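You operate a simulated robot arm through the tools that you are given. There is no shell and no other tool. Be economical: measure what you need, move in short steps, check, and stop when the job is done.

You are at the controls of a simulated two-armed robot. One attempt, no reset.

JOB
Hold the crate five on the bench marked one steady with one hand, lift the air box out of it with the other and set it down on the bench marked one. Set down upright: air box.

Only the result counts: the job must be done as asked and must still hold three seconds after the hand-in. Knocking over, shifting, dropping, spilling or breaking anything else fails it.

ROBOT AND FRAMES
Two 7-joint arms with two-finger parallel grippers on one trunk, on a base that drives. Base frame: it is fixed to the floor where the robot stands at the start and does not move with it; the origin is under the middle of the robot, x ahead of it, y to its left, z up. Lengths are in m, angles in degrees, forces in N, time in s.
The left shoulder is at the start at [0.05, 0.177, 1.204], the right one opposite. With the tool pointing down near the work surface each hand reaches from about 0.2 to 0.7 m from the robot's upright axis, wherever it stands, measured 20 degrees to its own side. Places, roughly: bench marked one [0.7, -0.3, 0.8]. Payload 3.43 kg a hand.
The tool frame of a hand sits at the grasp point between the pads (the TCP): z along the fingers, y along the line on which they close. The tips reach 0.034 m beyond it. The gripper opens to 0.128 m. The fingers are 0.024 m wide and 0.012 m thick; the gripper's body (0.048 by 0.13 m) begins 0.096 m behind the TCP.
Orientation is told as [roll, pitch, yaw] about the base's x, y, z axes, in that order, counted from this pose: with the fingers straight down and closing along the base's y, the tool's x points along the base's -x, its y along +y and its z along -z.

CONTROLS
- The arms move only by the tool drive_tool. It takes "left_deltas", "right_deltas" or both (then of equal length, played together; a hand with none holds still); each is a list of rows, each an object (a shift or turn left out is 0, a gripper value left out holds the last) with "travel": the shift along the tool's x, y, z in units of 20 mm (1.0 is 20 mm), a list of three; "turn": the turn, a rotation vector about the tool's x, y, z in units of 8 degrees (1.0 is 8 degrees), a list of three; "gripper": the gripper command, from -1 (shut) to 1 (fully open), values between in proportion. In form: [{"travel": [x, y, z], "turn": [wx, wy, wz], "gripper": gripper}, ...]. A call has 1 to 8 rows; each row shifts and turns the commanded pose from where the row before left it, along the tool's axes as they then stand. A call with a number of a shift or a turn outside -1 to 1 is refused whole. A row lasts 0.2 s, in which the tool goes at most 0.05 m and 8.6 degrees; a call with a longer step from one row to the next is refused whole, and so is a gripper value outside its range. A pose out of reach is approached as far as the arm can. The call stops where the force on the tool passes 40 N (or 10 N more than at its start, if that is more) or the arm is blocked; 0.2 s more then pass. The fingers move at their own pace (about 0.108 m/s each) and stop on an object; they squeeze with about 25 N. The grip force told is the motor's: it shows also when the fingers shut on nothing. Time passes only in rows, and 0.2 s behind the last, so rows that do not move let the fingers close. It gives the time, the measured TCP pose, the force on the tool (base axes), the opening and the grip force at its end, in the units of the frame above (readings bear some noise), with the torque about the TCP (base axes, N m) and any sound that the robot's microphone picked up.
- Cameras (640 x 400 px; columns grow to the right, rows downward): "scene" is now at [0.1505, -0.0112, 1.3516]; the picture's right is [-0.14, -0.99, 0.00], its down [-0.69, 0.10, -0.71] and it looks along [0.70, -0.10, -0.70] (base axes); focal length 253 px, centre (320, 200). "left" rides on the left gripper at [0.076, 0.011, -0.16] in its tool frame; the picture's right is [-0.15, 0.99, 0.00], its down [-0.88, -0.13, -0.46] and it looks along [-0.45, -0.07, 0.89] (tool axes); focal length 234 px, centre (320, 200). "right" rides on the right gripper at [0.076, -0.011, -0.16] in its tool frame; the picture's right is [0.15, 0.99, 0.00], its down [-0.88, 0.13, -0.46] and it looks along [-0.45, 0.07, 0.89] (tool axes); focal length 234 px, centre (320, 200). There is no depth. A picture from a camera that has moved, and an enlarged one, comes with that camera's place and axes in the base frame and with its lens.
- grab_frame(camera): a new picture of that camera. The clock stands still meanwhile.
- move_column(by): slides the trunk up (or, below 0, down) by that many m; the arms and the scene camera ride with it, the base frame stays. It gives what a move gives, with no picture.
- base_move(legs): drives the robot by 1 to 6 legs, each [ahead, turn to the left] in m and degrees, along the robot's own axes; the way and the turn of a leg run together, so that a leg with both is an arc; at most 1.5 m and 180 degrees a leg. The arms and the cameras ride along, it lands a little off, and it stops where it bumps. It gives what a move gives.
- pan_tilt(pan, tilt): turns the head with the scene camera to pan (to the left, within 80 degrees either way) and tilt (down, from -29 to 69), counted from straight ahead of the robot. It gives what a move gives.
- inspect(camera, box): a new picture of the part [left, top, right, bottom] of that camera's present view, enlarged. The clock stands still meanwhile.
- close_job(): hands the job in; it is judged then, once.

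Go step by step. Nothing tells you exact positions but the pictures and the camera data: compare them with the known pose of the tool, close in by small moves and look again before you grip or let go. The budget is 120 turns and 92 pictures, counting those below and the enlarged ones. Unless the task says otherwise, let go and move clear before handing in, and close with one line.

The tools are called after "Emit:" by a JSON object that holds its "name" and its "arguments". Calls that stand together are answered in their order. drive_tool: Moves the arms, as the interface text tells. Its arguments: {"type":"object","properties":{"left_deltas":{"type":"array"},"right_deltas":{"type":"array"}},"required":[]} The other tools are called the same way: move_column (by) slides the trunk up or down; base_move (legs) drives the base; pan_tilt (pan, tilt) turns the head that bears the scene camera; grab_frame (camera) takes a picture; inspect (camera, box) takes an enlarged picture of a part of a camera's view; close_job () hands the job in.

At the start:

```text
t: 0.0
left_tool_pos: [0.4879, 0.1423, 1.0779]
left_tcp_rot: [0.1, 0.1, 0.0]
left_contact_force: [0.5, -0.3, 0.0]
left_ft_torque: [-0.01, -0.01, -0.01]
left_width: 0.1281
left_gripper_force: 0.0
right_tool_pos: [0.3831, -0.2189, 1.1422]
right_tcp_rot: [0.0, 0.0, -0.1]
right_contact_force: [0.2, 0.5, 0.5]
right_ft_torque: [-0.01, 0.01, 0.02]
right_width: 0.128
right_gripper_force: 0.2
trunk travel left (down, up): [-0.375, 0.026]
robot x, y, heading: [-0.0004, -0.0006, 0.1]
head pan, tilt: [-8.2, 44.6]
```

scene: 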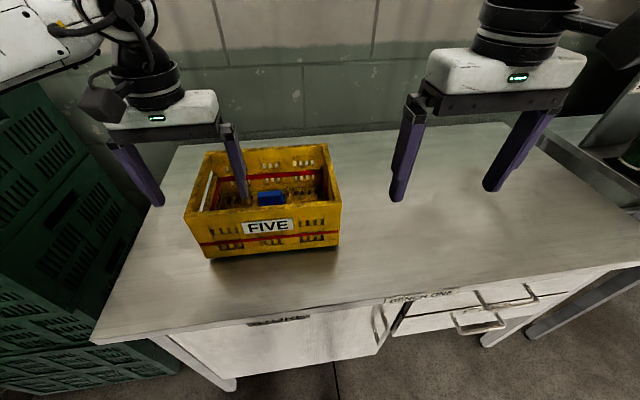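
right: 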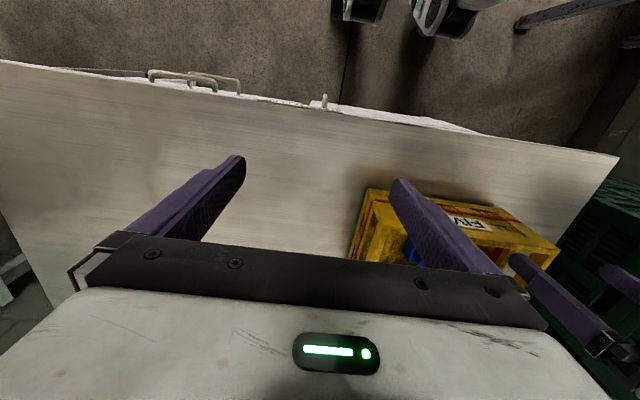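
left: 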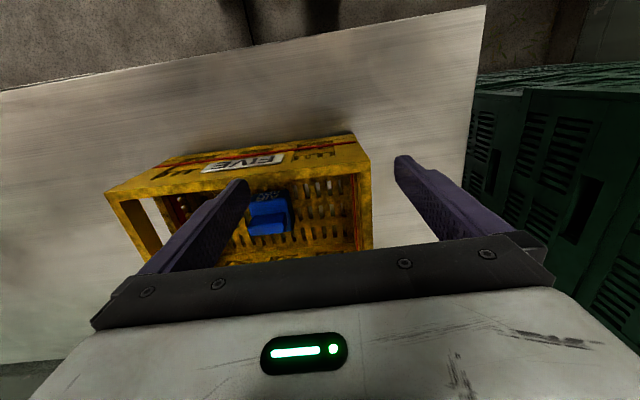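

The yellow crate FIVE is roughly at x 0.50–0.72, y −0.10–0.19 with its rim near z 1.0. The blue thing inside should be the air box, so I'll take a closer look.

Emit:
{"name": "inspect", "arguments": {"camera": "scene", "box": [170, 130, 350, 270]}}

Emit:
{"name": "inspect", "arguments": {"camera": "left", "box": [90, 120, 410, 280]}}

```text
2.86 times, centred on (260, 200) of scene
camera zoom: at [0.1505, -0.0112, 1.3516], right [-0.14, -0.99, 0.0], down [-0.69, 0.1, -0.71], along [0.7, -0.1, -0.7], focal length 723 px, centre (491, 200)
```

zoom: 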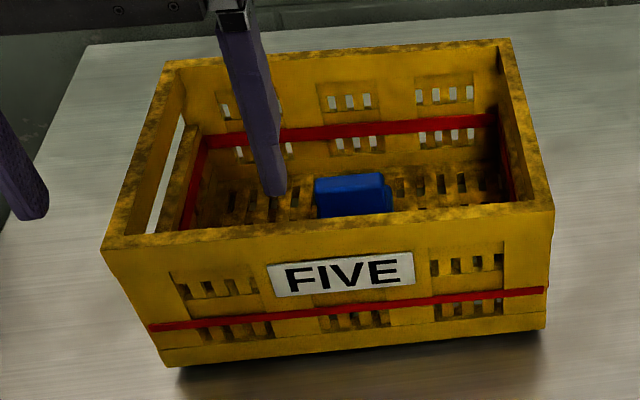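

```text
2.00 times, centred on (250, 200) of left
camera zoom: at [0.4111, 0.1539, 1.2378], right [0.15, 0.99, 0.0], down [0.88, -0.13, 0.46], along [0.45, -0.07, -0.89], focal length 468 px, centre (460, 200)
```

zoom: 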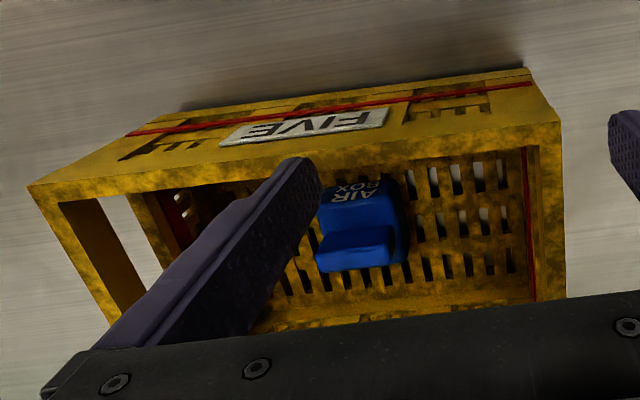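

The air box sits mid-crate near (0.60, 0.04), with its label facing me. My plan is to hold the left wall with the left hand and lift with the right, so I'll bring the left hand over the left wall first.

Emit:
{"name": "drive_tool", "arguments": {"left_deltas": [{"travel": [0, 1, -0.5]}, {"travel": [-1, 1, 0]}, {"travel": [-1, 0.4, 0]}, {"travel": [-1, 0, 0]}, {"travel": [-1, 0, 0]}, {"travel": [0, 0, 0]}]}}

Emit:
{"name": "grab_frame", "arguments": {"camera": "scene"}}

Emit:
{"name": "grab_frame", "arguments": {"camera": "left"}}

```text
t: 1.4
left_tool_pos: [0.5663, 0.1909, 1.0885]
left_tcp_rot: [0.0, 0.0, 0.0]
left_contact_force: [-0.6, 0.3, 0.0]
left_ft_torque: [0.04, 0.03, 0.0]
left_width: 0.1279
left_gripper_force: 0.0
right_tool_pos: [0.3825, -0.2186, 1.1426]
right_tcp_rot: [0.1, 0.0, 0.0]
right_contact_force: [0.1, 0.3, 0.9]
right_ft_torque: [-0.01, -0.04, 0.02]
right_width: 0.1278
right_gripper_force: 0.0
trunk travel left (down, up): [-0.375, 0.026]
robot x, y, heading: [-0.0004, 0.002, -0.1]
head pan, tilt: [-8.2, 44.6]
```

```text
86 pictures are left
camera scene: at [0.1504, -0.0111, 1.3516], right [-0.14, -0.99, 0.0], down [-0.69, 0.1, -0.71], along [0.71, -0.1, -0.7], focal length 253 px, centre (320, 200)
```

scene: 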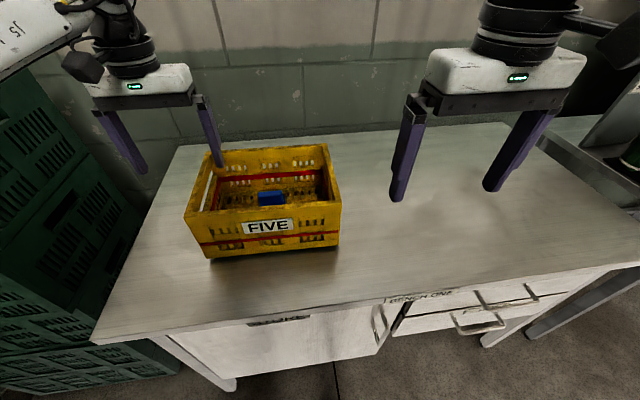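

```text
85 pictures are left
camera left: at [0.4897, 0.2016, 1.2488], right [0.15, 0.99, 0.0], down [0.88, -0.13, 0.46], along [0.45, -0.07, -0.89], focal length 234 px, centre (320, 200)
```

left: 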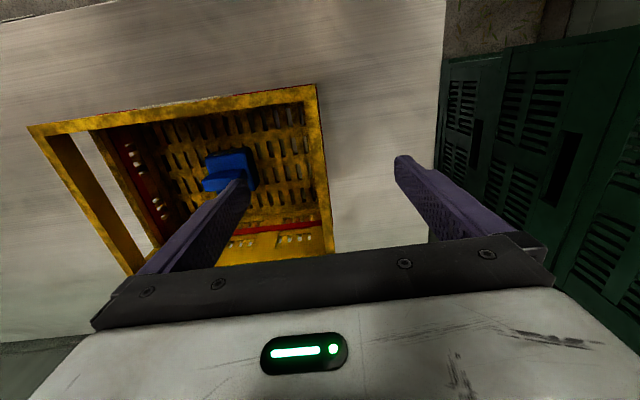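

The left wall's rim runs along about y 0.187 and the left fingers straddle it. I'll lower them and look before closing.

Emit:
{"name": "drive_tool", "arguments": {"left_deltas": [{"travel": [-0.5, -0.2, 1]}, {"travel": [-0.5, 0, 1]}, {"travel": [0, 0, 1]}, {"travel": [0, 0, 1]}, {"travel": [0, 0, 1]}, {"travel": [0, 0, 0]}]}}

Emit:
{"name": "grab_frame", "arguments": {"camera": "scene"}}

Emit:
{"name": "grab_frame", "arguments": {"camera": "left"}}

```text
t: 2.8
left_tool_pos: [0.587, 0.1882, 0.9875]
left_tcp_rot: [0.0, -0.1, 0.0]
left_contact_force: [-0.4, 0.6, -0.8]
left_ft_torque: [-0.01, 0.01, 0.01]
left_width: 0.1278
left_gripper_force: 0.0
right_tool_pos: [0.3829, -0.2187, 1.1424]
right_tcp_rot: [-0.1, 0.1, -0.1]
right_contact_force: [-0.6, -0.5, -0.1]
right_ft_torque: [-0.01, 0.03, 0.0]
right_width: 0.1279
right_gripper_force: 0.0
trunk travel left (down, up): [-0.375, 0.026]
robot x, y, heading: [0.0013, -0.0007, 0.1]
head pan, tilt: [-8.2, 44.6]
```

```text
84 pictures are left
camera scene: at [0.1504, -0.0113, 1.3516], right [-0.14, -0.99, 0.0], down [-0.69, 0.1, -0.71], along [0.71, -0.1, -0.7], focal length 253 px, centre (320, 200)
```

scene: 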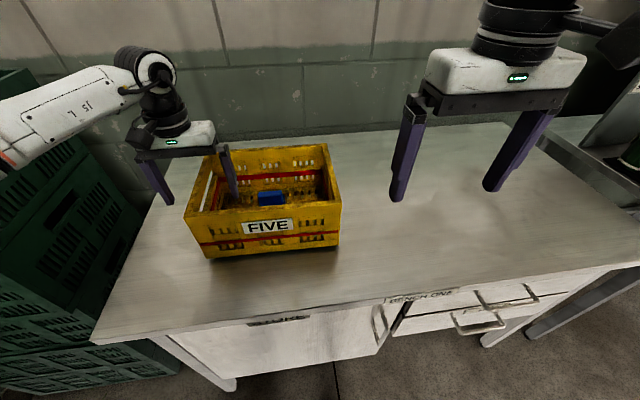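

```text
83 pictures are left
camera left: at [0.5107, 0.1982, 1.1471], right [0.15, 0.99, 0.0], down [0.88, -0.13, 0.46], along [0.45, -0.07, -0.89], focal length 234 px, centre (320, 200)
```

left: 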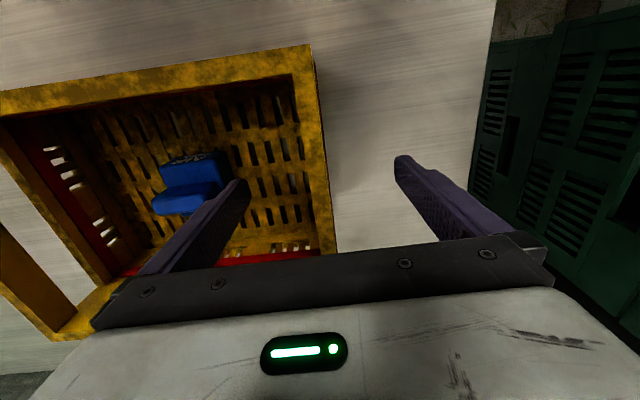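

The rim is centred between the left fingers at y about 0.189, turned roughly −1.6°. I'll match that yaw and close.

Emit:
{"name": "drive_tool", "arguments": {"left_deltas": [{"travel": [0, 0.05, 0], "turn": [0, 0, 0.22]}, {"gripper": -0.5}, {"gripper": -0.5}, {"gripper": -1}, {"gripper": -1}, {"gripper": -1}]}}

Emit:
{"name": "grab_frame", "arguments": {"camera": "left"}}

Emit:
{"name": "inspect", "arguments": {"camera": "scene", "box": [170, 130, 350, 270]}}

```text
t: 4.2
left_tool_pos: [0.5875, 0.1883, 0.987]
left_tcp_rot: [-0.1, 0.0, -1.7]
left_contact_force: [0.5, 0.3, 0.0]
left_ft_torque: [0.01, -0.07, 0.27]
left_width: 0.0117
left_gripper_force: 25.1
right_tool_pos: [0.3825, -0.2183, 1.1431]
right_tcp_rot: [0.0, 0.0, -0.2]
right_contact_force: [-0.4, 0.0, -0.6]
right_ft_torque: [0.0, 0.02, 0.0]
right_width: 0.1284
right_gripper_force: 0.0
trunk travel left (down, up): [-0.375, 0.026]
robot x, y, heading: [0.0047, -0.0009, -0.0]
head pan, tilt: [-8.2, 44.6]
```

```text
82 pictures are left
camera left: at [0.5116, 0.2014, 1.1478], right [0.18, 0.98, 0.0], down [0.88, -0.16, 0.46], along [0.45, -0.08, -0.89], focal length 234 px, centre (320, 200)
```

left: 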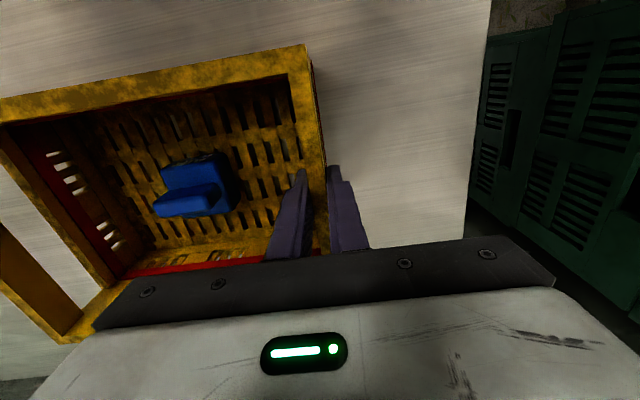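

```text
2.86 times, centred on (260, 200) of scene
camera zoom: at [0.1506, -0.0113, 1.3516], right [-0.14, -0.99, 0.0], down [-0.69, 0.1, -0.71], along [0.7, -0.1, -0.7], focal length 723 px, centre (491, 200)
```

zoom: 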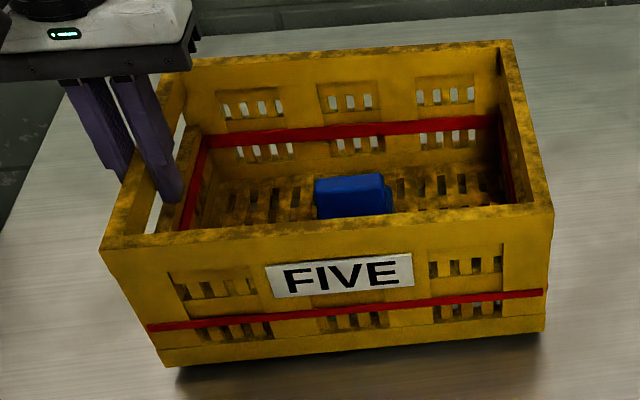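

The left hand holds the rim at a width of 12 mm with 25 N. Next I need the box's shape from the left camera, and the right hand can start moving above the crate.

Emit:
{"name": "inspect", "arguments": {"camera": "left", "box": [110, 110, 290, 240]}}

Emit:
{"name": "drive_tool", "arguments": {"right_deltas": [{"travel": [-1, 1, 0]}, {"travel": [-1, 1, 0]}, {"travel": [-1, 1, 0]}, {"travel": [-1, 1, 0]}, {"travel": [0, 1, 0]}, {"travel": [0, 1, 0]}, {"travel": [0, 0, 0]}]}}

Emit:
{"name": "grab_frame", "arguments": {"camera": "right"}}

```text
3.08 times, centred on (200, 175) of left
camera zoom: at [0.5116, 0.2014, 1.1478], right [0.18, 0.98, 0.0], down [0.88, -0.16, 0.46], along [0.45, -0.08, -0.89], focal length 720 px, centre (689, 277)
```

zoom: 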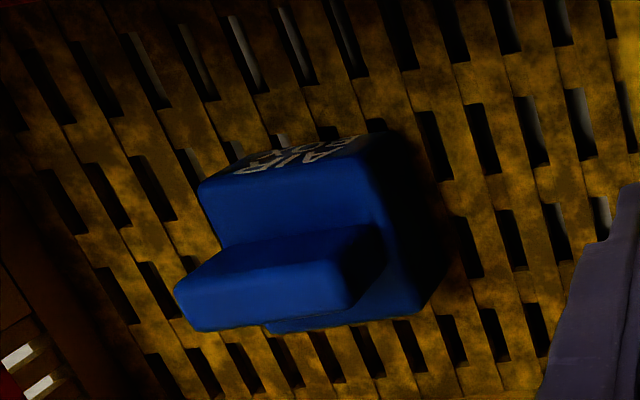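

```text
t: 5.8
left_tool_pos: [0.5872, 0.1888, 0.9891]
left_tcp_rot: [0.0, 0.0, -1.7]
left_contact_force: [-1.3, 0.7, -0.3]
left_ft_torque: [-0.02, -0.08, 0.06]
left_width: 0.0119
left_gripper_force: 25.1
right_tool_pos: [0.4448, -0.1403, 1.14]
right_tcp_rot: [0.1, -0.1, -0.1]
right_contact_force: [-0.1, -1.0, -0.2]
right_ft_torque: [-0.01, 0.01, 0.02]
right_width: 0.128
right_gripper_force: 0.0
right hand out of reach, approached as far as the arm can: row 4, 5, 6
trunk travel left (down, up): [-0.375, 0.026]
robot x, y, heading: [0.0003, 0.001, -0.0]
head pan, tilt: [-8.2, 44.6]
```

```text
79 pictures are left
camera right: at [0.368, -0.1509, 1.3004], right [-0.14, 0.99, 0.0], down [0.88, 0.13, 0.46], along [0.45, 0.07, -0.89], focal length 234 px, centre (320, 200)
```

right: 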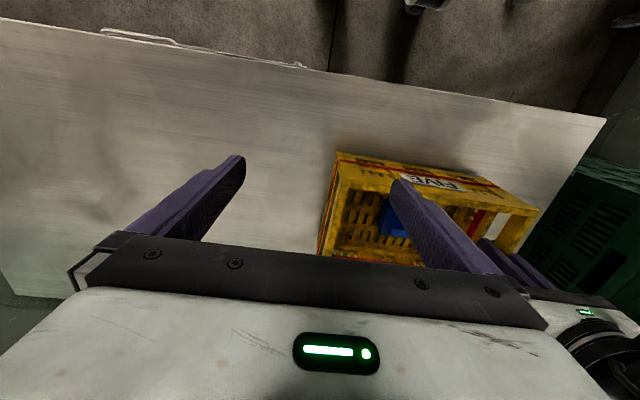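

The box is a body with a step on its far side, and its label is on the near top. The right hand reported out of reach at this height, so I'll test whether lower positions let it go further in, staying clear of the rim.

Emit:
{"name": "drive_tool", "arguments": {"right_deltas": [{"travel": [0, 0, 1]}, {"travel": [0, 0, 1]}, {"travel": [0, 0, 1]}, {"travel": [-1, 0, 0.5]}, {"travel": [-1, 0, 0]}, {"travel": [-1, 0, 0]}, {"travel": [0, 0, 0]}]}}

Emit:
{"name": "grab_frame", "arguments": {"camera": "scene"}}

```text
t: 7.4
left_tool_pos: [0.5876, 0.1884, 0.9894]
left_tcp_rot: [0.0, 0.0, -1.7]
left_contact_force: [1.7, 1.4, 1.5]
left_ft_torque: [0.02, 0.38, -0.03]
left_width: 0.0118
left_gripper_force: 24.8
right_tool_pos: [0.4897, -0.1624, 1.0701]
right_tcp_rot: [0.1, 0.0, -0.1]
right_contact_force: [0.0, 0.4, -0.1]
right_ft_torque: [0.02, -0.04, 0.01]
right_width: 0.128
right_gripper_force: 0.1
right hand out of reach, approached as far as the arm can: row 5, 6
trunk travel left (down, up): [-0.375, 0.026]
robot x, y, heading: [-0.0008, -0.0017, 0.1]
head pan, tilt: [-8.2, 44.6]
```

```text
78 pictures are left
camera scene: at [0.1506, -0.0112, 1.3516], right [-0.14, -0.99, 0.0], down [-0.69, 0.1, -0.71], along [0.7, -0.1, -0.7], focal length 253 px, centre (320, 200)
```

scene: 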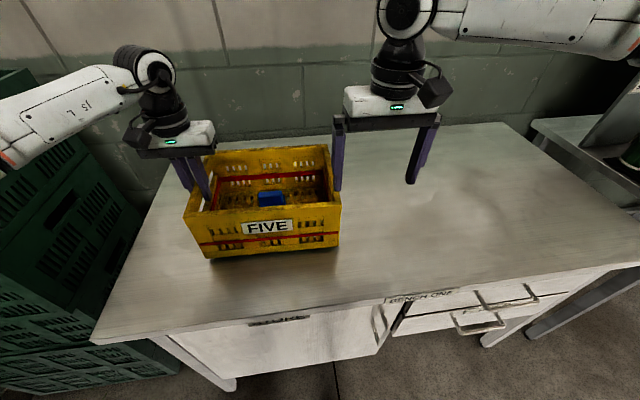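

The right hand tops out around (0.49, −0.16) in this orientation. I planned to turn it anyway, so I'll back off a little, yaw the hand and test its reach again.

Emit:
{"name": "drive_tool", "arguments": {"right_deltas": [{"travel": [1, -1, 0]}, {"travel": [1, -1, 0], "turn": [0, 0, 1]}, {"turn": [0, 0, 1]}, {"turn": [0, 0, 1]}, {"turn": [0, 0, 1]}, {"turn": [0, 0, 1]}, {"turn": [0, 0, 1]}, {"turn": [0, 0, 1]}]}}

```text
t: 9.2
left_tool_pos: [0.587, 0.1871, 0.9887]
left_tcp_rot: [0.0, 0.0, -1.6]
left_contact_force: [-1.4, -1.7, 0.4]
left_ft_torque: [0.01, -0.02, 0.02]
left_width: 0.0117
left_gripper_force: 24.9
right_tool_pos: [0.4511, -0.1996, 1.0715]
right_tcp_rot: [0.1, 0.0, -56.4]
right_contact_force: [0.0, -0.9, -0.2]
right_ft_torque: [-0.01, 0.02, 0.01]
right_width: 0.1278
right_gripper_force: 0.0
trunk travel left (down, up): [-0.375, 0.026]
robot x, y, heading: [-0.0009, 0.0011, 0.0]
head pan, tilt: [-8.2, 44.6]
```

Emit:
{"name": "drive_tool", "arguments": {"right_deltas": [{"travel": [0.18, 0.86, 0]}, {"travel": [0.18, 0.86, 0]}, {"travel": [0.18, 0.86, 0]}, {"travel": [0.18, 0.86, 0]}, {"travel": [0.18, 0.86, 0]}, {"travel": [0.18, 0.86, 0]}, {"travel": [0.18, 0.86, 0]}, {"travel": [0.18, 0.86, 0]}]}}

Emit:
{"name": "grab_frame", "arguments": {"camera": "scene"}}

```text
t: 11.0
left_tool_pos: [0.5886, 0.1882, 0.9883]
left_tcp_rot: [0.0, 0.0, -1.7]
left_contact_force: [1.5, 1.2, 1.0]
left_ft_torque: [-0.02, 0.19, -0.05]
left_width: 0.0116
left_gripper_force: 25.1
right_tool_pos: [0.4893, -0.1609, 1.0721]
right_tcp_rot: [0.1, 0.0, -56.1]
right_contact_force: [0.2, -0.7, -1.1]
right_ft_torque: [0.02, -0.04, -0.02]
right_width: 0.1279
right_gripper_force: 0.0
right hand out of reach, approached as far as the arm can: row 4, 5, 6, 7, 8
trunk travel left (down, up): [-0.375, 0.026]
robot x, y, heading: [-0.0048, -0.0011, -0.1]
head pan, tilt: [-8.2, 44.6]
```

```text
77 pictures are left
camera scene: at [0.1506, -0.0112, 1.3516], right [-0.14, -0.99, 0.0], down [-0.69, 0.1, -0.71], along [0.7, -0.1, -0.7], focal length 253 px, centre (320, 200)
```

scene: 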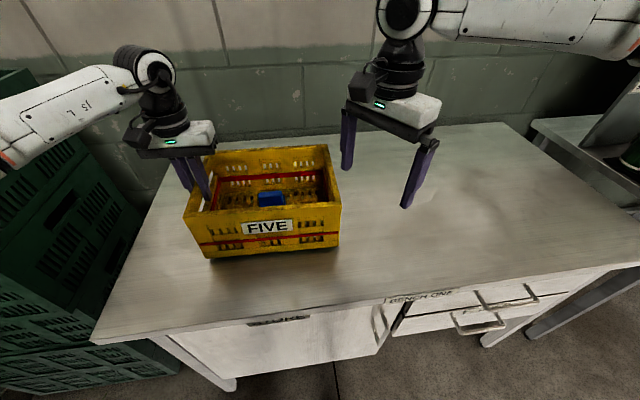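

Yaw makes no difference; the right arm simply has a shorter reach here. I'll swap roles, with the right hand holding and the left lifting, and drive a little closer. First I'll check the clearance between base and bench.

Emit:
{"name": "pan_tilt", "arguments": {"pan": 0, "tilt": 69}}

Emit:
{"name": "grab_frame", "arguments": {"camera": "scene"}}

```text
t: 11.9
left_tool_pos: [0.5868, 0.1881, 0.9878]
left_tcp_rot: [0.0, 0.0, -1.7]
left_contact_force: [-0.7, 0.6, 0.3]
left_ft_torque: [0.01, 0.02, -0.05]
left_width: 0.0118
left_gripper_force: 24.5
right_tool_pos: [0.4889, -0.1608, 1.071]
right_tcp_rot: [0.2, -0.1, -56.0]
right_contact_force: [-0.1, -0.4, -0.7]
right_ft_torque: [0.0, -0.01, 0.02]
right_width: 0.128
right_gripper_force: 0.0
trunk travel left (down, up): [-0.375, 0.026]
robot x, y, heading: [-0.0056, -0.0028, -0.1]
head pan, tilt: [0.0, 68.8]
```

```text
76 pictures are left
camera scene: at [0.1257, 0.0005, 1.3222], right [0.0, -1.0, 0.0], down [-0.93, 0.0, -0.36], along [0.36, 0.0, -0.93], focal length 253 px, centre (320, 200)
```

scene: 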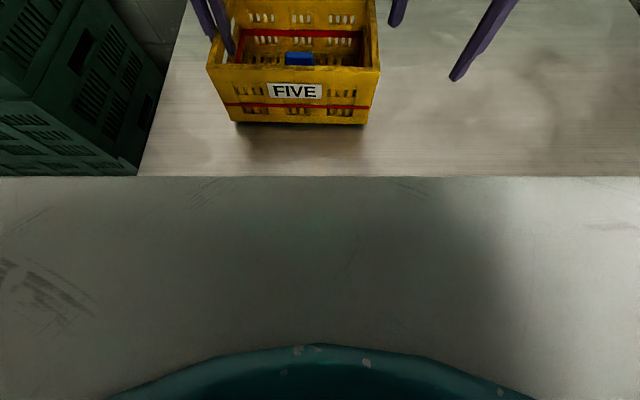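

A grey part of the robot itself hides the floor at this tilt. A shallower tilt should show the gap better.

Emit:
{"name": "pan_tilt", "arguments": {"pan": 0, "tilt": 56}}

Emit:
{"name": "grab_frame", "arguments": {"camera": "scene"}}

```text
t: 12.6
left_tool_pos: [0.5873, 0.1886, 0.988]
left_tcp_rot: [0.0, 0.0, -1.7]
left_contact_force: [1.6, 0.5, 1.1]
left_ft_torque: [0.02, -0.02, -0.05]
left_width: 0.0119
left_gripper_force: 25.2
right_tool_pos: [0.4889, -0.1616, 1.0714]
right_tcp_rot: [0.1, 0.0, -56.1]
right_contact_force: [0.4, 0.1, 0.2]
right_ft_torque: [0.0, 0.02, 0.01]
right_width: 0.1281
right_gripper_force: 0.1
trunk travel left (down, up): [-0.375, 0.026]
robot x, y, heading: [0.0012, -0.0038, -0.0]
head pan, tilt: [0.0, 56.0]
```

```text
75 pictures are left
camera scene: at [0.1407, 0.0005, 1.3363], right [0.0, -1.0, 0.0], down [-0.83, 0.0, -0.56], along [0.56, 0.0, -0.83], focal length 253 px, centre (320, 200)
```

scene: 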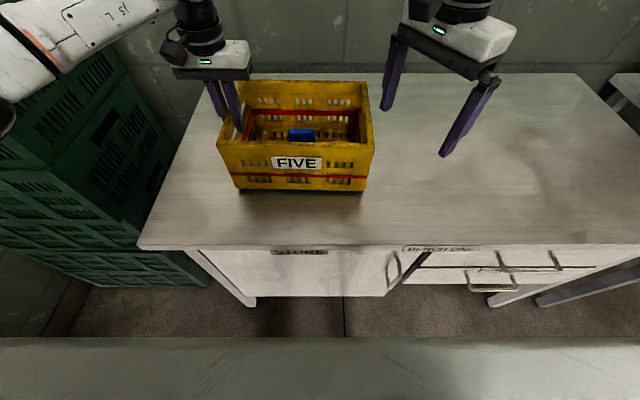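

That grey edge is just the head mount. The floor is clear to about x 0.27, so a 6 cm advance is safe. I'll release the left hand, raise it clear, then drive.

Emit:
{"name": "drive_tool", "arguments": {"left_deltas": [{"gripper": 1}, {"gripper": 1}, {"gripper": 1}, {"gripper": 1}, {"travel": [0, 0, -1]}, {"travel": [0, 0, -1]}, {"travel": [0, 0, -1]}, {"travel": [0, 0, -1]}]}}

Emit:
{"name": "drive_tool", "arguments": {"left_deltas": [{"travel": [0.7, 0, -1], "turn": [0, 0, -0.22]}, {"travel": [1, 0, 0]}, {"travel": [1, 0, 0]}]}}

Emit:
{"name": "base_move", "arguments": {"legs": [[0.06, 0]]}}

Emit:
{"name": "grab_frame", "arguments": {"camera": "scene"}}

Emit:
{"name": "grab_frame", "arguments": {"camera": "left"}}

```text
t: 14.4
left_tool_pos: [0.5869, 0.1878, 1.0678]
left_tcp_rot: [0.0, 0.0, -1.7]
left_contact_force: [0.0, -0.7, 0.8]
left_ft_torque: [0.03, 0.02, 0.0]
left_width: 0.1278
left_gripper_force: 0.0
right_tool_pos: [0.4884, -0.1617, 1.0722]
right_tcp_rot: [0.1, 0.0, -56.2]
right_contact_force: [0.4, -0.5, 0.6]
right_ft_torque: [0.0, 0.04, -0.01]
right_width: 0.128
right_gripper_force: 0.0
trunk travel left (down, up): [-0.375, 0.026]
robot x, y, heading: [-0.0001, 0.0026, -0.1]
head pan, tilt: [0.0, 56.0]
```

```text
t: 15.2
left_tool_pos: [0.5336, 0.1879, 1.0896]
left_tcp_rot: [0.0, 0.0, 0.1]
left_contact_force: [0.1, -0.7, -0.4]
left_ft_torque: [-0.02, -0.01, -0.04]
left_width: 0.128
left_gripper_force: 0.0
right_tool_pos: [0.4885, -0.161, 1.0716]
right_tcp_rot: [0.1, 0.0, -56.1]
right_contact_force: [-0.3, -0.3, -0.2]
right_ft_torque: [0.01, -0.01, -0.03]
right_width: 0.1279
right_gripper_force: 0.0
trunk travel left (down, up): [-0.375, 0.026]
robot x, y, heading: [0.0004, 0.0007, -0.0]
head pan, tilt: [0.0, 56.0]
```

```text
t: 16.2
left_tool_pos: [0.5949, 0.1868, 1.0885]
left_tcp_rot: [0.0, 0.1, 0.0]
left_contact_force: [0.3, -0.2, 0.0]
left_ft_torque: [0.03, 0.08, 0.04]
left_width: 0.1278
left_gripper_force: 0.0
right_tool_pos: [0.5473, -0.1609, 1.071]
right_tcp_rot: [0.1, -0.1, -56.2]
right_contact_force: [-0.1, -0.2, 0.3]
right_ft_torque: [-0.01, 0.09, 0.02]
right_width: 0.1279
right_gripper_force: 0.1
trunk travel left (down, up): [-0.375, 0.026]
robot x, y, heading: [0.0577, -0.0024, 0.2]
head pan, tilt: [0.0, 56.0]
```

```text
74 pictures are left
camera scene: at [0.2007, 0.0003, 1.3362], right [0.0, -1.0, 0.0], down [-0.83, 0.0, -0.56], along [0.56, 0.0, -0.83], focal length 253 px, centre (320, 200)
```

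scene: 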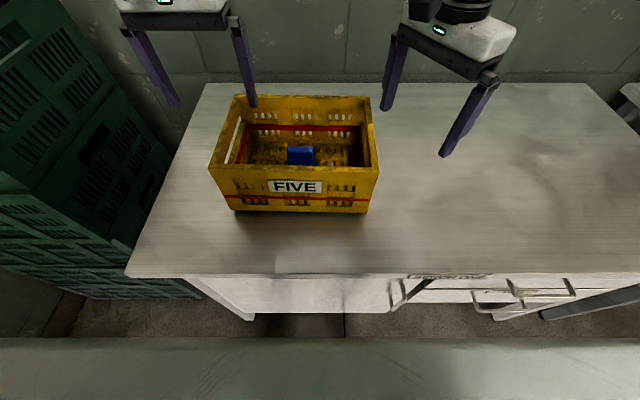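

```text
73 pictures are left
camera left: at [0.5179, 0.1984, 1.2478], right [0.15, 0.99, 0.0], down [0.88, -0.13, 0.45], along [0.45, -0.07, -0.89], focal length 234 px, centre (320, 200)
```

left: 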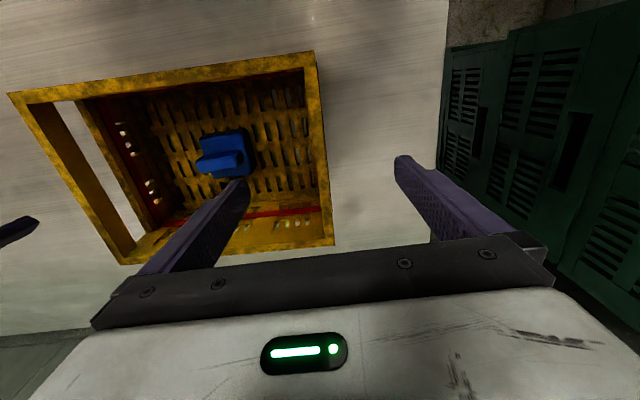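

The right hand is now at (0.547, −0.161). The right wall's centre should be near y −0.103, so I'll unwind the yaw and move over it.

Emit:
{"name": "drive_tool", "arguments": {"right_deltas": [{"turn": [0, 0, -1]}, {"turn": [0, 0, -1]}, {"turn": [0, 0, -1]}, {"turn": [0, 0, -1]}, {"turn": [0, 0, -1]}, {"turn": [0, 0, -1]}, {"turn": [0, 0, -0.8]}, {"travel": [0, 0, 0]}]}}

Emit:
{"name": "drive_tool", "arguments": {"right_deltas": [{"travel": [0, 1, 0]}, {"travel": [0, 1, 0]}, {"travel": [0, 0.9, 0]}, {"travel": [0, 0, 0.5]}, {"travel": [0, 0, 0]}]}}

Emit:
{"name": "grab_frame", "arguments": {"camera": "right"}}

```text
t: 18.0
left_tool_pos: [0.5933, 0.1862, 1.0885]
left_tcp_rot: [0.1, 0.0, 0.0]
left_contact_force: [-0.8, -0.4, -0.9]
left_ft_torque: [-0.05, -0.01, -0.02]
left_width: 0.1281
left_gripper_force: 0.1
right_tool_pos: [0.5475, -0.1602, 1.0722]
right_tcp_rot: [0.2, -0.2, -1.7]
right_contact_force: [0.1, -0.1, 0.5]
right_ft_torque: [0.02, -0.02, -0.04]
right_width: 0.1282
right_gripper_force: 0.1
trunk travel left (down, up): [-0.375, 0.026]
robot x, y, heading: [0.064, 0.0001, 0.2]
head pan, tilt: [0.0, 56.0]
```

```text
t: 19.2
left_tool_pos: [0.5928, 0.1874, 1.0888]
left_tcp_rot: [0.0, 0.0, 0.0]
left_contact_force: [1.1, -0.3, 0.5]
left_ft_torque: [-0.03, -0.01, 0.0]
left_width: 0.1278
left_gripper_force: 0.2
right_tool_pos: [0.5257, -0.1442, 1.0629]
right_tcp_rot: [0.0, -0.2, -1.6]
right_contact_force: [-0.3, -1.0, -0.4]
right_ft_torque: [-0.01, 0.02, -0.02]
right_width: 0.1278
right_gripper_force: 0.2
right hand out of reach, approached as far as the arm can: row 1, 2, 3
trunk travel left (down, up): [-0.375, 0.026]
robot x, y, heading: [0.0599, -0.0008, 0.2]
head pan, tilt: [0.0, 56.0]
```

```text
72 pictures are left
camera right: at [0.4476, -0.1533, 1.2224], right [-0.12, 0.99, 0.0], down [0.88, 0.1, 0.46], along [0.45, 0.06, -0.89], focal length 234 px, centre (320, 200)
```

right: 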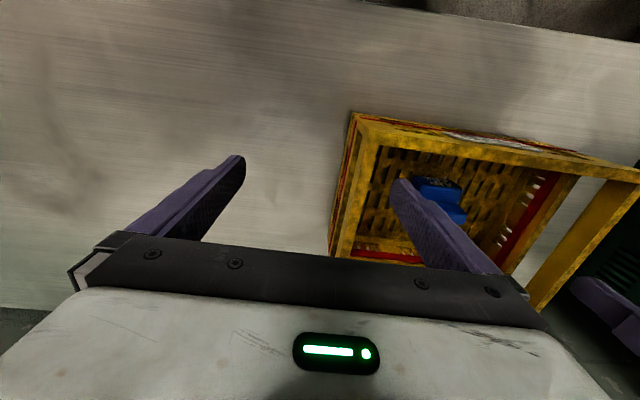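

The right hand's limit moved with the base, so it's an inward limit of some kind. I'll test the left hand moving inward and the right hand moving straight ahead, both above the rim.

Emit:
{"name": "drive_tool", "arguments": {"left_deltas": [{"travel": [0, -1, 0]}, {"travel": [0, -1, 0]}, {"travel": [0, -1, 0]}, {"travel": [0, -1, 0]}, {"travel": [0, -1, 0]}, {"travel": [0, 0, 0]}], "right_deltas": [{"travel": [0, -1, 0]}, {"travel": [0, -1, 0]}, {"travel": [-1, -1, 0]}, {"travel": [-1, 0, 0]}, {"travel": [-1, 0, 0]}, {"travel": [-1, 0, 0]}]}}

```text
t: 20.6
left_tool_pos: [0.5924, 0.0868, 1.0902]
left_tcp_rot: [0.1, 0.0, 0.0]
left_contact_force: [0.3, 0.4, -0.1]
left_ft_torque: [0.0, -0.01, -0.03]
left_width: 0.1279
left_gripper_force: 0.1
right_tool_pos: [0.5973, -0.2119, 1.062]
right_tcp_rot: [0.2, -0.2, -1.5]
right_contact_force: [-0.8, 0.3, 0.0]
right_ft_torque: [0.0, 0.02, -0.01]
right_width: 0.128
right_gripper_force: 0.0
right hand out of reach, approached as far as the arm can: row 6
trunk travel left (down, up): [-0.375, 0.026]
robot x, y, heading: [0.0563, 0.0, -0.1]
head pan, tilt: [0.0, 56.0]
```

The left hand reaches inward well, while the right is limited to its own side. Turning the base about 10° left would suit both, so I'll test the left hand further inward first.

Emit:
{"name": "drive_tool", "arguments": {"right_deltas": [{"travel": [1, -1, 0]}, {"travel": [1, -1, 0]}, {"travel": [1, -1, 0]}, {"travel": [1, -1, 0]}, {"travel": [0, -1, 0]}, {"travel": [0, 0, 0]}, {"travel": [0, 0, 0]}, {"travel": [0, 0, 0]}], "left_deltas": [{"travel": [0, 0, 0]}, {"travel": [0, -1, 0]}, {"travel": [0, -1, 0]}, {"travel": [0, -1, 0]}, {"travel": [0, -1, 0]}, {"travel": [0, -1, 0]}, {"travel": [0, -1, 0]}, {"travel": [0, -1, 0]}]}}

```text
t: 22.4
left_tool_pos: [0.5934, -0.0532, 1.0887]
left_tcp_rot: [0.0, 0.0, 0.0]
left_contact_force: [0.0, 0.0, 0.3]
left_ft_torque: [0.02, 0.01, -0.03]
left_width: 0.128
left_gripper_force: 0.1
right_tool_pos: [0.5106, -0.3103, 1.0609]
right_tcp_rot: [0.2, -0.1, -1.7]
right_contact_force: [0.1, 0.7, -0.6]
right_ft_torque: [-0.02, -0.01, -0.02]
right_width: 0.1278
right_gripper_force: 0.0
trunk travel left (down, up): [-0.375, 0.026]
robot x, y, heading: [0.0568, -0.0016, -0.4]
head pan, tilt: [0.0, 56.0]
```

The left hand easily reaches across, so I'll turn the base 12° left.

Emit:
{"name": "base_move", "arguments": {"legs": [[0, 12]]}}

Emit:
{"name": "grab_frame", "arguments": {"camera": "scene"}}

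Emit:
{"name": "grab_frame", "arguments": {"camera": "right"}}

```text
t: 23.6
left_tool_pos: [0.5926, 0.0617, 1.0892]
left_tcp_rot: [0.0, -0.1, 12.1]
left_contact_force: [-0.2, 0.0, 0.7]
left_ft_torque: [-0.03, -0.03, 0.05]
left_width: 0.1278
left_gripper_force: 0.0
right_tool_pos: [0.567, -0.2065, 1.0617]
right_tcp_rot: [0.0, -0.1, 10.4]
right_contact_force: [-0.4, 0.3, -0.2]
right_ft_torque: [-0.01, -0.02, 0.01]
right_width: 0.128
right_gripper_force: 0.1
trunk travel left (down, up): [-0.375, 0.026]
robot x, y, heading: [0.0574, 0.0008, 12.1]
head pan, tilt: [0.0, 56.0]
```

```text
71 pictures are left
camera scene: at [0.1966, 0.0306, 1.3363], right [0.21, -0.98, 0.0], down [-0.81, -0.17, -0.56], along [0.55, 0.12, -0.83], focal length 253 px, centre (320, 200)
```

scene: 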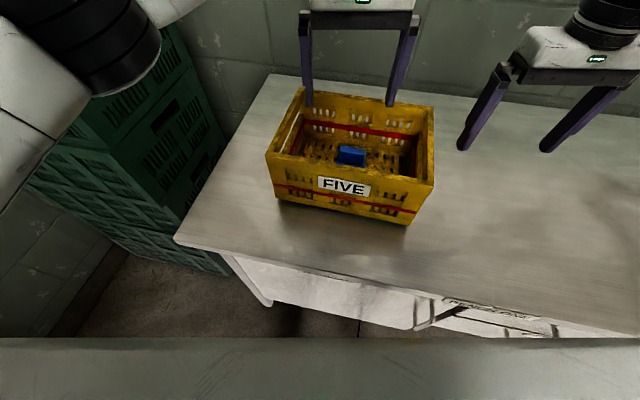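

```text
70 pictures are left
camera right: at [0.4935, -0.231, 1.2217], right [-0.32, 0.95, 0.0], down [0.84, 0.29, 0.46], along [0.43, 0.15, -0.89], focal length 234 px, centre (320, 200)
```

right: 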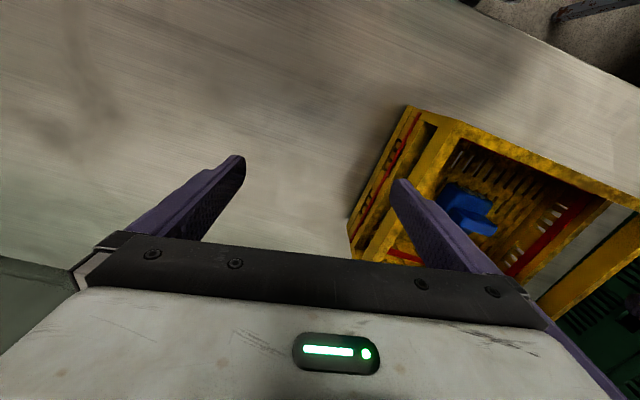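

Now I'll unwind the right hand's yaw to match the wall and move it over the right rim.

Emit:
{"name": "drive_tool", "arguments": {"right_deltas": [{"turn": [0, 0, 1]}, {"turn": [0, 0, 0.5]}, {"travel": [0.7, 1, 0]}, {"travel": [0.7, 1, 0]}, {"travel": [0.1, 1, 0]}, {"travel": [0, 1, 0]}, {"travel": [0, 0.9, 0]}, {"travel": [0, 0, 0]}]}}

Emit:
{"name": "grab_frame", "arguments": {"camera": "right"}}

```text
t: 25.4
left_tool_pos: [0.5933, 0.061, 1.0903]
left_tcp_rot: [0.0, 0.1, 12.1]
left_contact_force: [0.0, 0.2, 0.8]
left_ft_torque: [0.0, -0.02, -0.04]
left_width: 0.1279
left_gripper_force: 0.1
right_tool_pos: [0.5398, -0.109, 1.0609]
right_tcp_rot: [0.1, -0.1, -1.6]
right_contact_force: [-0.1, -0.4, 0.2]
right_ft_torque: [0.0, 0.02, -0.01]
right_width: 0.128
right_gripper_force: 0.0
trunk travel left (down, up): [-0.375, 0.026]
robot x, y, heading: [0.0604, 0.0011, 11.9]
head pan, tilt: [0.0, 56.0]
```

```text
69 pictures are left
camera right: at [0.4623, -0.1174, 1.2216], right [-0.12, 0.99, 0.0], down [0.88, 0.1, 0.46], along [0.45, 0.06, -0.89], focal length 234 px, centre (320, 200)
```

right: 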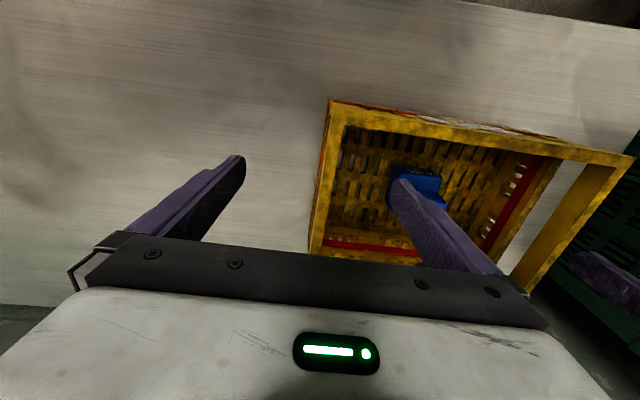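

Emit:
{"name": "inspect", "arguments": {"camera": "right", "box": [260, 90, 420, 260]}}

```text
2.35 times, centred on (340, 175) of right
camera zoom: at [0.4623, -0.1174, 1.2216], right [-0.12, 0.99, 0.0], down [0.88, 0.1, 0.46], along [0.45, 0.06, -0.89], focal length 551 px, centre (273, 259)
```

zoom: 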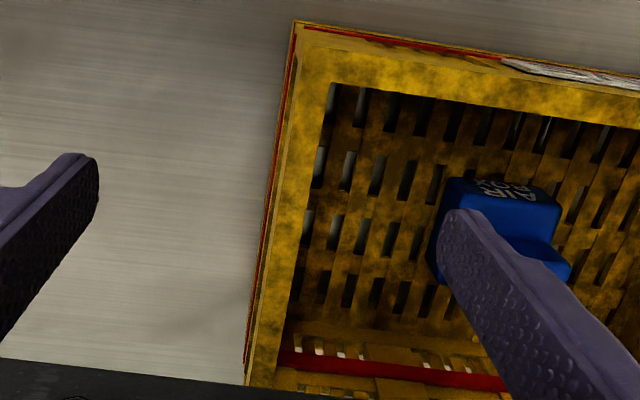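

Rim centre is at y about −0.097. I'll shift 12 mm, descend, and check.

Emit:
{"name": "drive_tool", "arguments": {"right_deltas": [{"travel": [0, 0.6, 0]}, {"travel": [0, 0, 1]}, {"travel": [0, 0, 1]}, {"travel": [0, 0, 1]}, {"travel": [0, 0, 0.65]}, {"travel": [0, 0, 0]}]}}

Emit:
{"name": "grab_frame", "arguments": {"camera": "right"}}

```text
t: 26.8
left_tool_pos: [0.5931, 0.0618, 1.089]
left_tcp_rot: [0.1, 0.1, 12.2]
left_contact_force: [-0.2, 0.3, -0.8]
left_ft_torque: [-0.03, -0.02, -0.01]
left_width: 0.1282
left_gripper_force: 0.1
right_tool_pos: [0.5405, -0.0962, 0.9888]
right_tcp_rot: [0.1, -0.1, -1.6]
right_contact_force: [0.3, 0.5, -0.8]
right_ft_torque: [0.0, 0.0, 0.02]
right_width: 0.128
right_gripper_force: 0.1
trunk travel left (down, up): [-0.375, 0.026]
robot x, y, heading: [0.06, -0.0028, 12.2]
head pan, tilt: [0.0, 56.0]
```

```text
67 pictures are left
camera right: at [0.463, -0.1044, 1.1479], right [-0.12, 0.99, 0.0], down [0.88, 0.11, 0.46], along [0.45, 0.06, -0.89], focal length 234 px, centre (320, 200)
```

right: 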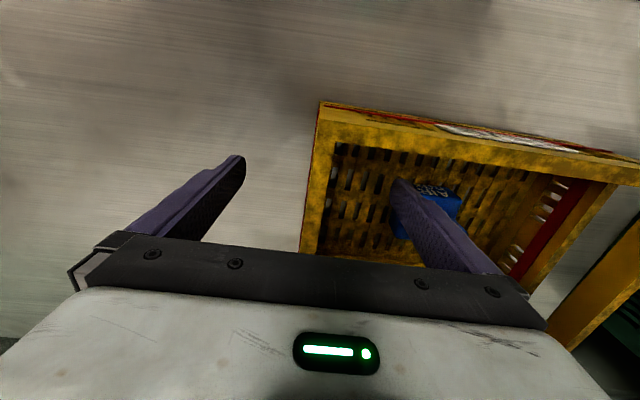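

The fingers straddle the rim, so I'll close the right hand on it.

Emit:
{"name": "drive_tool", "arguments": {"right_deltas": [{"travel": [0, -0.07, 0], "gripper": 0}, {"gripper": -0.6}, {"gripper": -0.6}, {"gripper": -1}, {"gripper": -1}, {"gripper": -1}]}}

Emit:
{"name": "grab_frame", "arguments": {"camera": "right"}}

Emit:
{"name": "grab_frame", "arguments": {"camera": "left"}}

```text
t: 28.2
left_tool_pos: [0.5933, 0.0607, 1.0898]
left_tcp_rot: [0.1, 0.0, 12.1]
left_contact_force: [-0.4, -0.2, -0.3]
left_ft_torque: [0.03, -0.01, 0.0]
left_width: 0.128
left_gripper_force: 0.1
right_tool_pos: [0.5399, -0.0979, 0.9877]
right_tcp_rot: [0.1, -0.1, -1.6]
right_contact_force: [-0.4, -1.4, 0.4]
right_ft_torque: [-0.12, 0.18, -0.19]
right_width: 0.0118
right_gripper_force: 25.2
trunk travel left (down, up): [-0.375, 0.026]
robot x, y, heading: [0.0588, 0.0024, 12.0]
head pan, tilt: [0.0, 56.0]
```

```text
66 pictures are left
camera right: at [0.4628, -0.1063, 1.1479], right [-0.12, 0.99, 0.0], down [0.88, 0.11, 0.46], along [0.45, 0.06, -0.89], focal length 234 px, centre (320, 200)
```

right: 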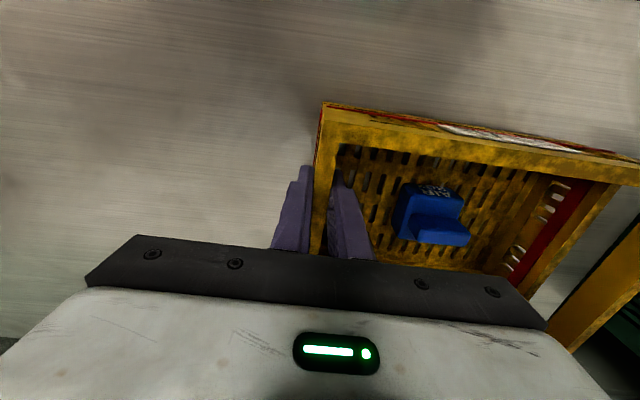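

```text
65 pictures are left
camera left: at [0.5156, 0.0559, 1.2493], right [-0.07, 1.0, 0.0], down [0.89, 0.06, 0.46], along [0.46, 0.03, -0.89], focal length 234 px, centre (320, 200)
```

left: 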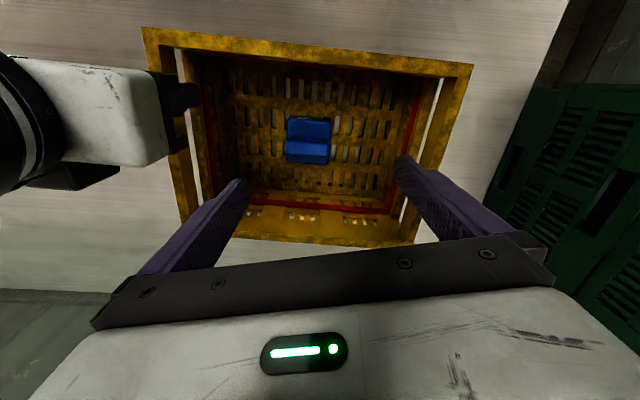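

The right hand now holds the crate. Next I'll zoom in on the air box from several cameras to fix its geometry.

Emit:
{"name": "inspect", "arguments": {"camera": "left", "box": [260, 100, 360, 175]}}

Emit:
{"name": "inspect", "arguments": {"camera": "right", "box": [370, 165, 490, 255]}}

Emit:
{"name": "inspect", "arguments": {"camera": "scene", "box": [300, 120, 400, 190]}}

```text
5.33 times, centred on (310, 138) of left
camera zoom: at [0.5156, 0.0559, 1.2493], right [-0.07, 1.0, 0.0], down [0.89, 0.06, 0.46], along [0.46, 0.03, -0.89], focal length 1249 px, centre (373, 533)
```

zoom: 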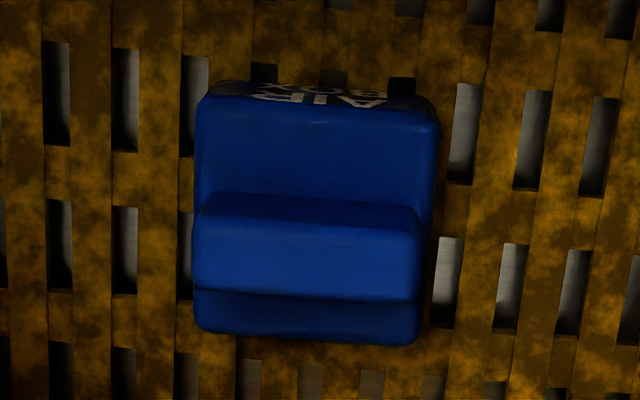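

```text
4.44 times, centred on (430, 210) of right
camera zoom: at [0.4628, -0.1063, 1.1479], right [-0.12, 0.99, 0.0], down [0.88, 0.11, 0.46], along [0.45, 0.06, -0.89], focal length 1041 px, centre (-169, 156)
```

zoom: 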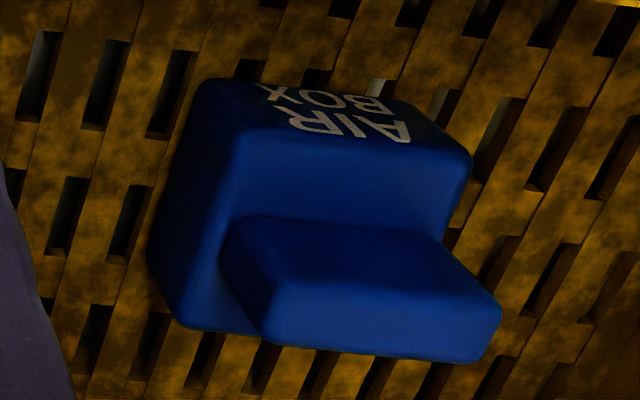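

```text
5.71 times, centred on (350, 155) of scene
camera zoom: at [0.1966, 0.0298, 1.3363], right [0.21, -0.98, 0.0], down [-0.81, -0.17, -0.56], along [0.55, 0.12, -0.83], focal length 1446 px, centre (149, 457)
```

zoom: 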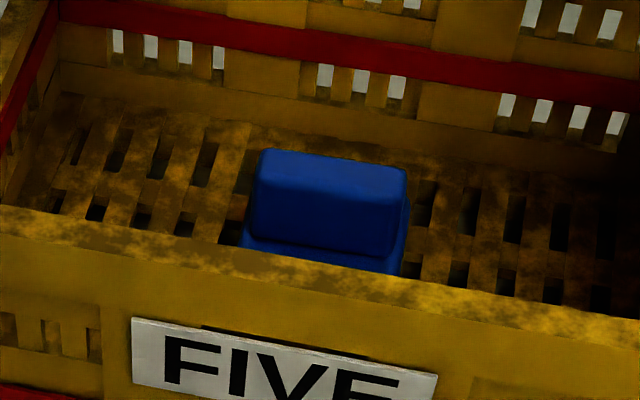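

The box is about 6 × 6 cm and upright, label facing front, centred near (0.600, 0.0455). Its base top is at z 0.905 and a ridge on it reaches 0.937. I'll align the left hand, go part way down and look.

Emit:
{"name": "drive_tool", "arguments": {"left_deltas": [{"turn": [0, 0, 0.9]}, {"turn": [0, 0, 0.87]}, {"travel": [-0.35, -0.78, 0]}, {"travel": [0, 0, 1]}, {"travel": [0, 0, 1]}, {"travel": [0, 0, 1]}, {"travel": [0, 0, 1]}, {"travel": [0, 0, 0]}]}}

Emit:
{"name": "grab_frame", "arguments": {"camera": "left"}}

Emit:
{"name": "grab_frame", "arguments": {"camera": "right"}}

Emit:
{"name": "grab_frame", "arguments": {"camera": "scene"}}

```text
t: 30.0
left_tool_pos: [0.5996, 0.0449, 1.012]
left_tcp_rot: [0.0, 0.0, -1.9]
left_contact_force: [0.9, 0.7, 0.3]
left_ft_torque: [-0.02, 0.01, -0.01]
left_width: 0.128
left_gripper_force: 0.0
right_tool_pos: [0.5402, -0.0977, 0.9885]
right_tcp_rot: [0.2, -0.1, -1.6]
right_contact_force: [-0.7, 0.8, -0.7]
right_ft_torque: [-0.1, -0.02, 0.0]
right_width: 0.0118
right_gripper_force: 25.4
trunk travel left (down, up): [-0.375, 0.026]
robot x, y, heading: [0.0633, -0.003, 12.2]
head pan, tilt: [0.0, 56.0]
```

```text
61 pictures are left
camera left: at [0.5239, 0.0595, 1.1702], right [0.18, 0.98, 0.0], down [0.88, -0.16, 0.46], along [0.45, -0.08, -0.89], focal length 234 px, centre (320, 200)
```

left: 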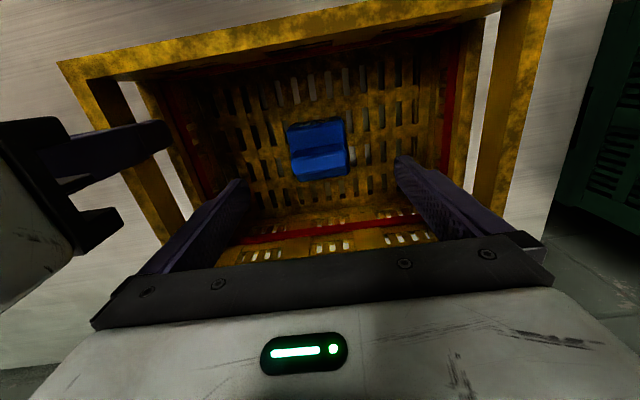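

```text
60 pictures are left
camera right: at [0.4627, -0.106, 1.1479], right [-0.12, 0.99, 0.0], down [0.88, 0.11, 0.46], along [0.45, 0.06, -0.89], focal length 234 px, centre (320, 200)
```

right: 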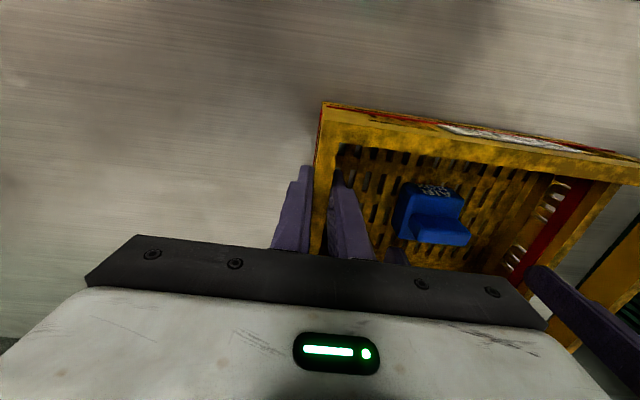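

```text
59 pictures are left
camera scene: at [0.1965, 0.03, 1.3363], right [0.21, -0.98, 0.0], down [-0.81, -0.17, -0.56], along [0.55, 0.12, -0.83], focal length 253 px, centre (320, 200)
```

scene: 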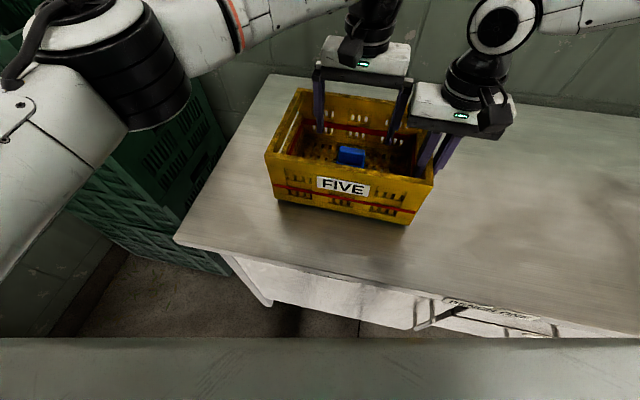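

Clearances look fine, and the box is centred between the left fingers. I'll descend to z of about 0.912.

Emit:
{"name": "drive_tool", "arguments": {"left_deltas": [{"travel": [0, 0, 1]}, {"travel": [0, 0, 1]}, {"travel": [0, 0, 1]}, {"travel": [0, 0, 1]}, {"travel": [0, 0, 1]}, {"travel": [0, 0, 0]}]}}

Emit:
{"name": "grab_frame", "arguments": {"camera": "left"}}

Emit:
{"name": "grab_frame", "arguments": {"camera": "right"}}

```text
t: 31.4
left_tool_pos: [0.6006, 0.0466, 0.9101]
left_tcp_rot: [0.0, -0.1, -2.0]
left_contact_force: [0.1, -0.5, 0.0]
left_ft_torque: [-0.02, -0.03, -0.02]
left_width: 0.128
left_gripper_force: 0.1
right_tool_pos: [0.5409, -0.0966, 0.9881]
right_tcp_rot: [0.1, -0.1, -1.6]
right_contact_force: [-0.3, 0.2, 0.0]
right_ft_torque: [-0.12, 0.01, 0.06]
right_width: 0.0118
right_gripper_force: 24.5
trunk travel left (down, up): [-0.375, 0.026]
robot x, y, heading: [0.0561, 0.0003, 12.0]
head pan, tilt: [0.0, 56.0]
```

```text
58 pictures are left
camera left: at [0.5236, 0.0597, 1.069], right [0.18, 0.98, 0.0], down [0.88, -0.16, 0.46], along [0.45, -0.08, -0.89], focal length 234 px, centre (320, 200)
```

left: 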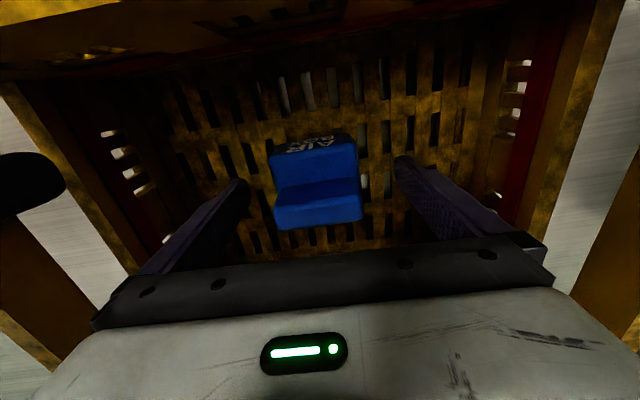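

```text
57 pictures are left
camera right: at [0.4628, -0.1061, 1.1479], right [-0.12, 0.99, 0.0], down [0.88, 0.11, 0.46], along [0.45, 0.06, -0.89], focal length 234 px, centre (320, 200)
```

right: 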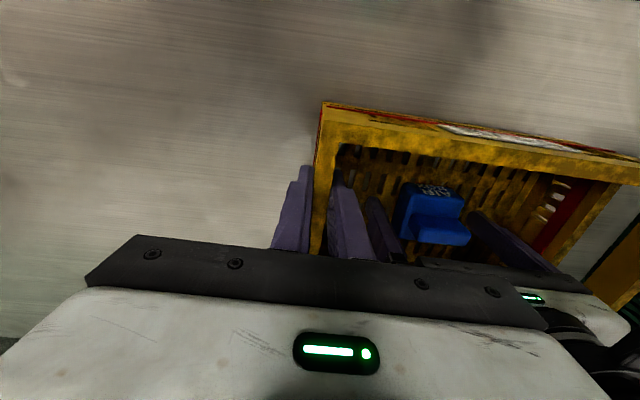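

The fingers flank the base of the box. I'll lower 4 mm more and close the left gripper.

Emit:
{"name": "drive_tool", "arguments": {"left_deltas": [{"travel": [0, -0.03, 0.2]}, {"gripper": 0.2}, {"gripper": -0.2}, {"gripper": -1}, {"gripper": -1}, {"gripper": -1}]}}

Emit:
{"name": "grab_frame", "arguments": {"camera": "left"}}

```text
t: 32.8
left_tool_pos: [0.599, 0.0452, 0.9052]
left_tcp_rot: [0.1, 0.0, -2.0]
left_contact_force: [0.4, 0.3, 0.0]
left_ft_torque: [-0.02, 0.03, 0.0]
left_width: 0.0655
left_gripper_force: 24.9
right_tool_pos: [0.5404, -0.0965, 0.989]
right_tcp_rot: [0.1, -0.1, -1.6]
right_contact_force: [-1.1, 0.2, -0.3]
right_ft_torque: [-0.1, 0.0, 0.01]
right_width: 0.0117
right_gripper_force: 24.8
trunk travel left (down, up): [-0.375, 0.026]
robot x, y, heading: [0.0604, 0.0005, 12.3]
head pan, tilt: [0.0, 56.0]
```

```text
56 pictures are left
camera left: at [0.5236, 0.0589, 1.0649], right [0.18, 0.98, 0.0], down [0.88, -0.16, 0.46], along [0.45, -0.08, -0.89], focal length 234 px, centre (320, 200)
```

left: 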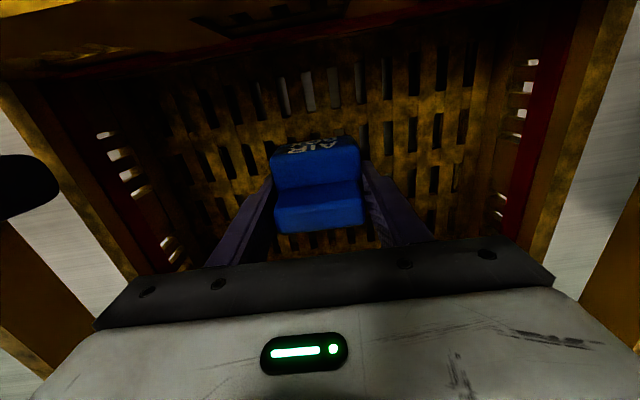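

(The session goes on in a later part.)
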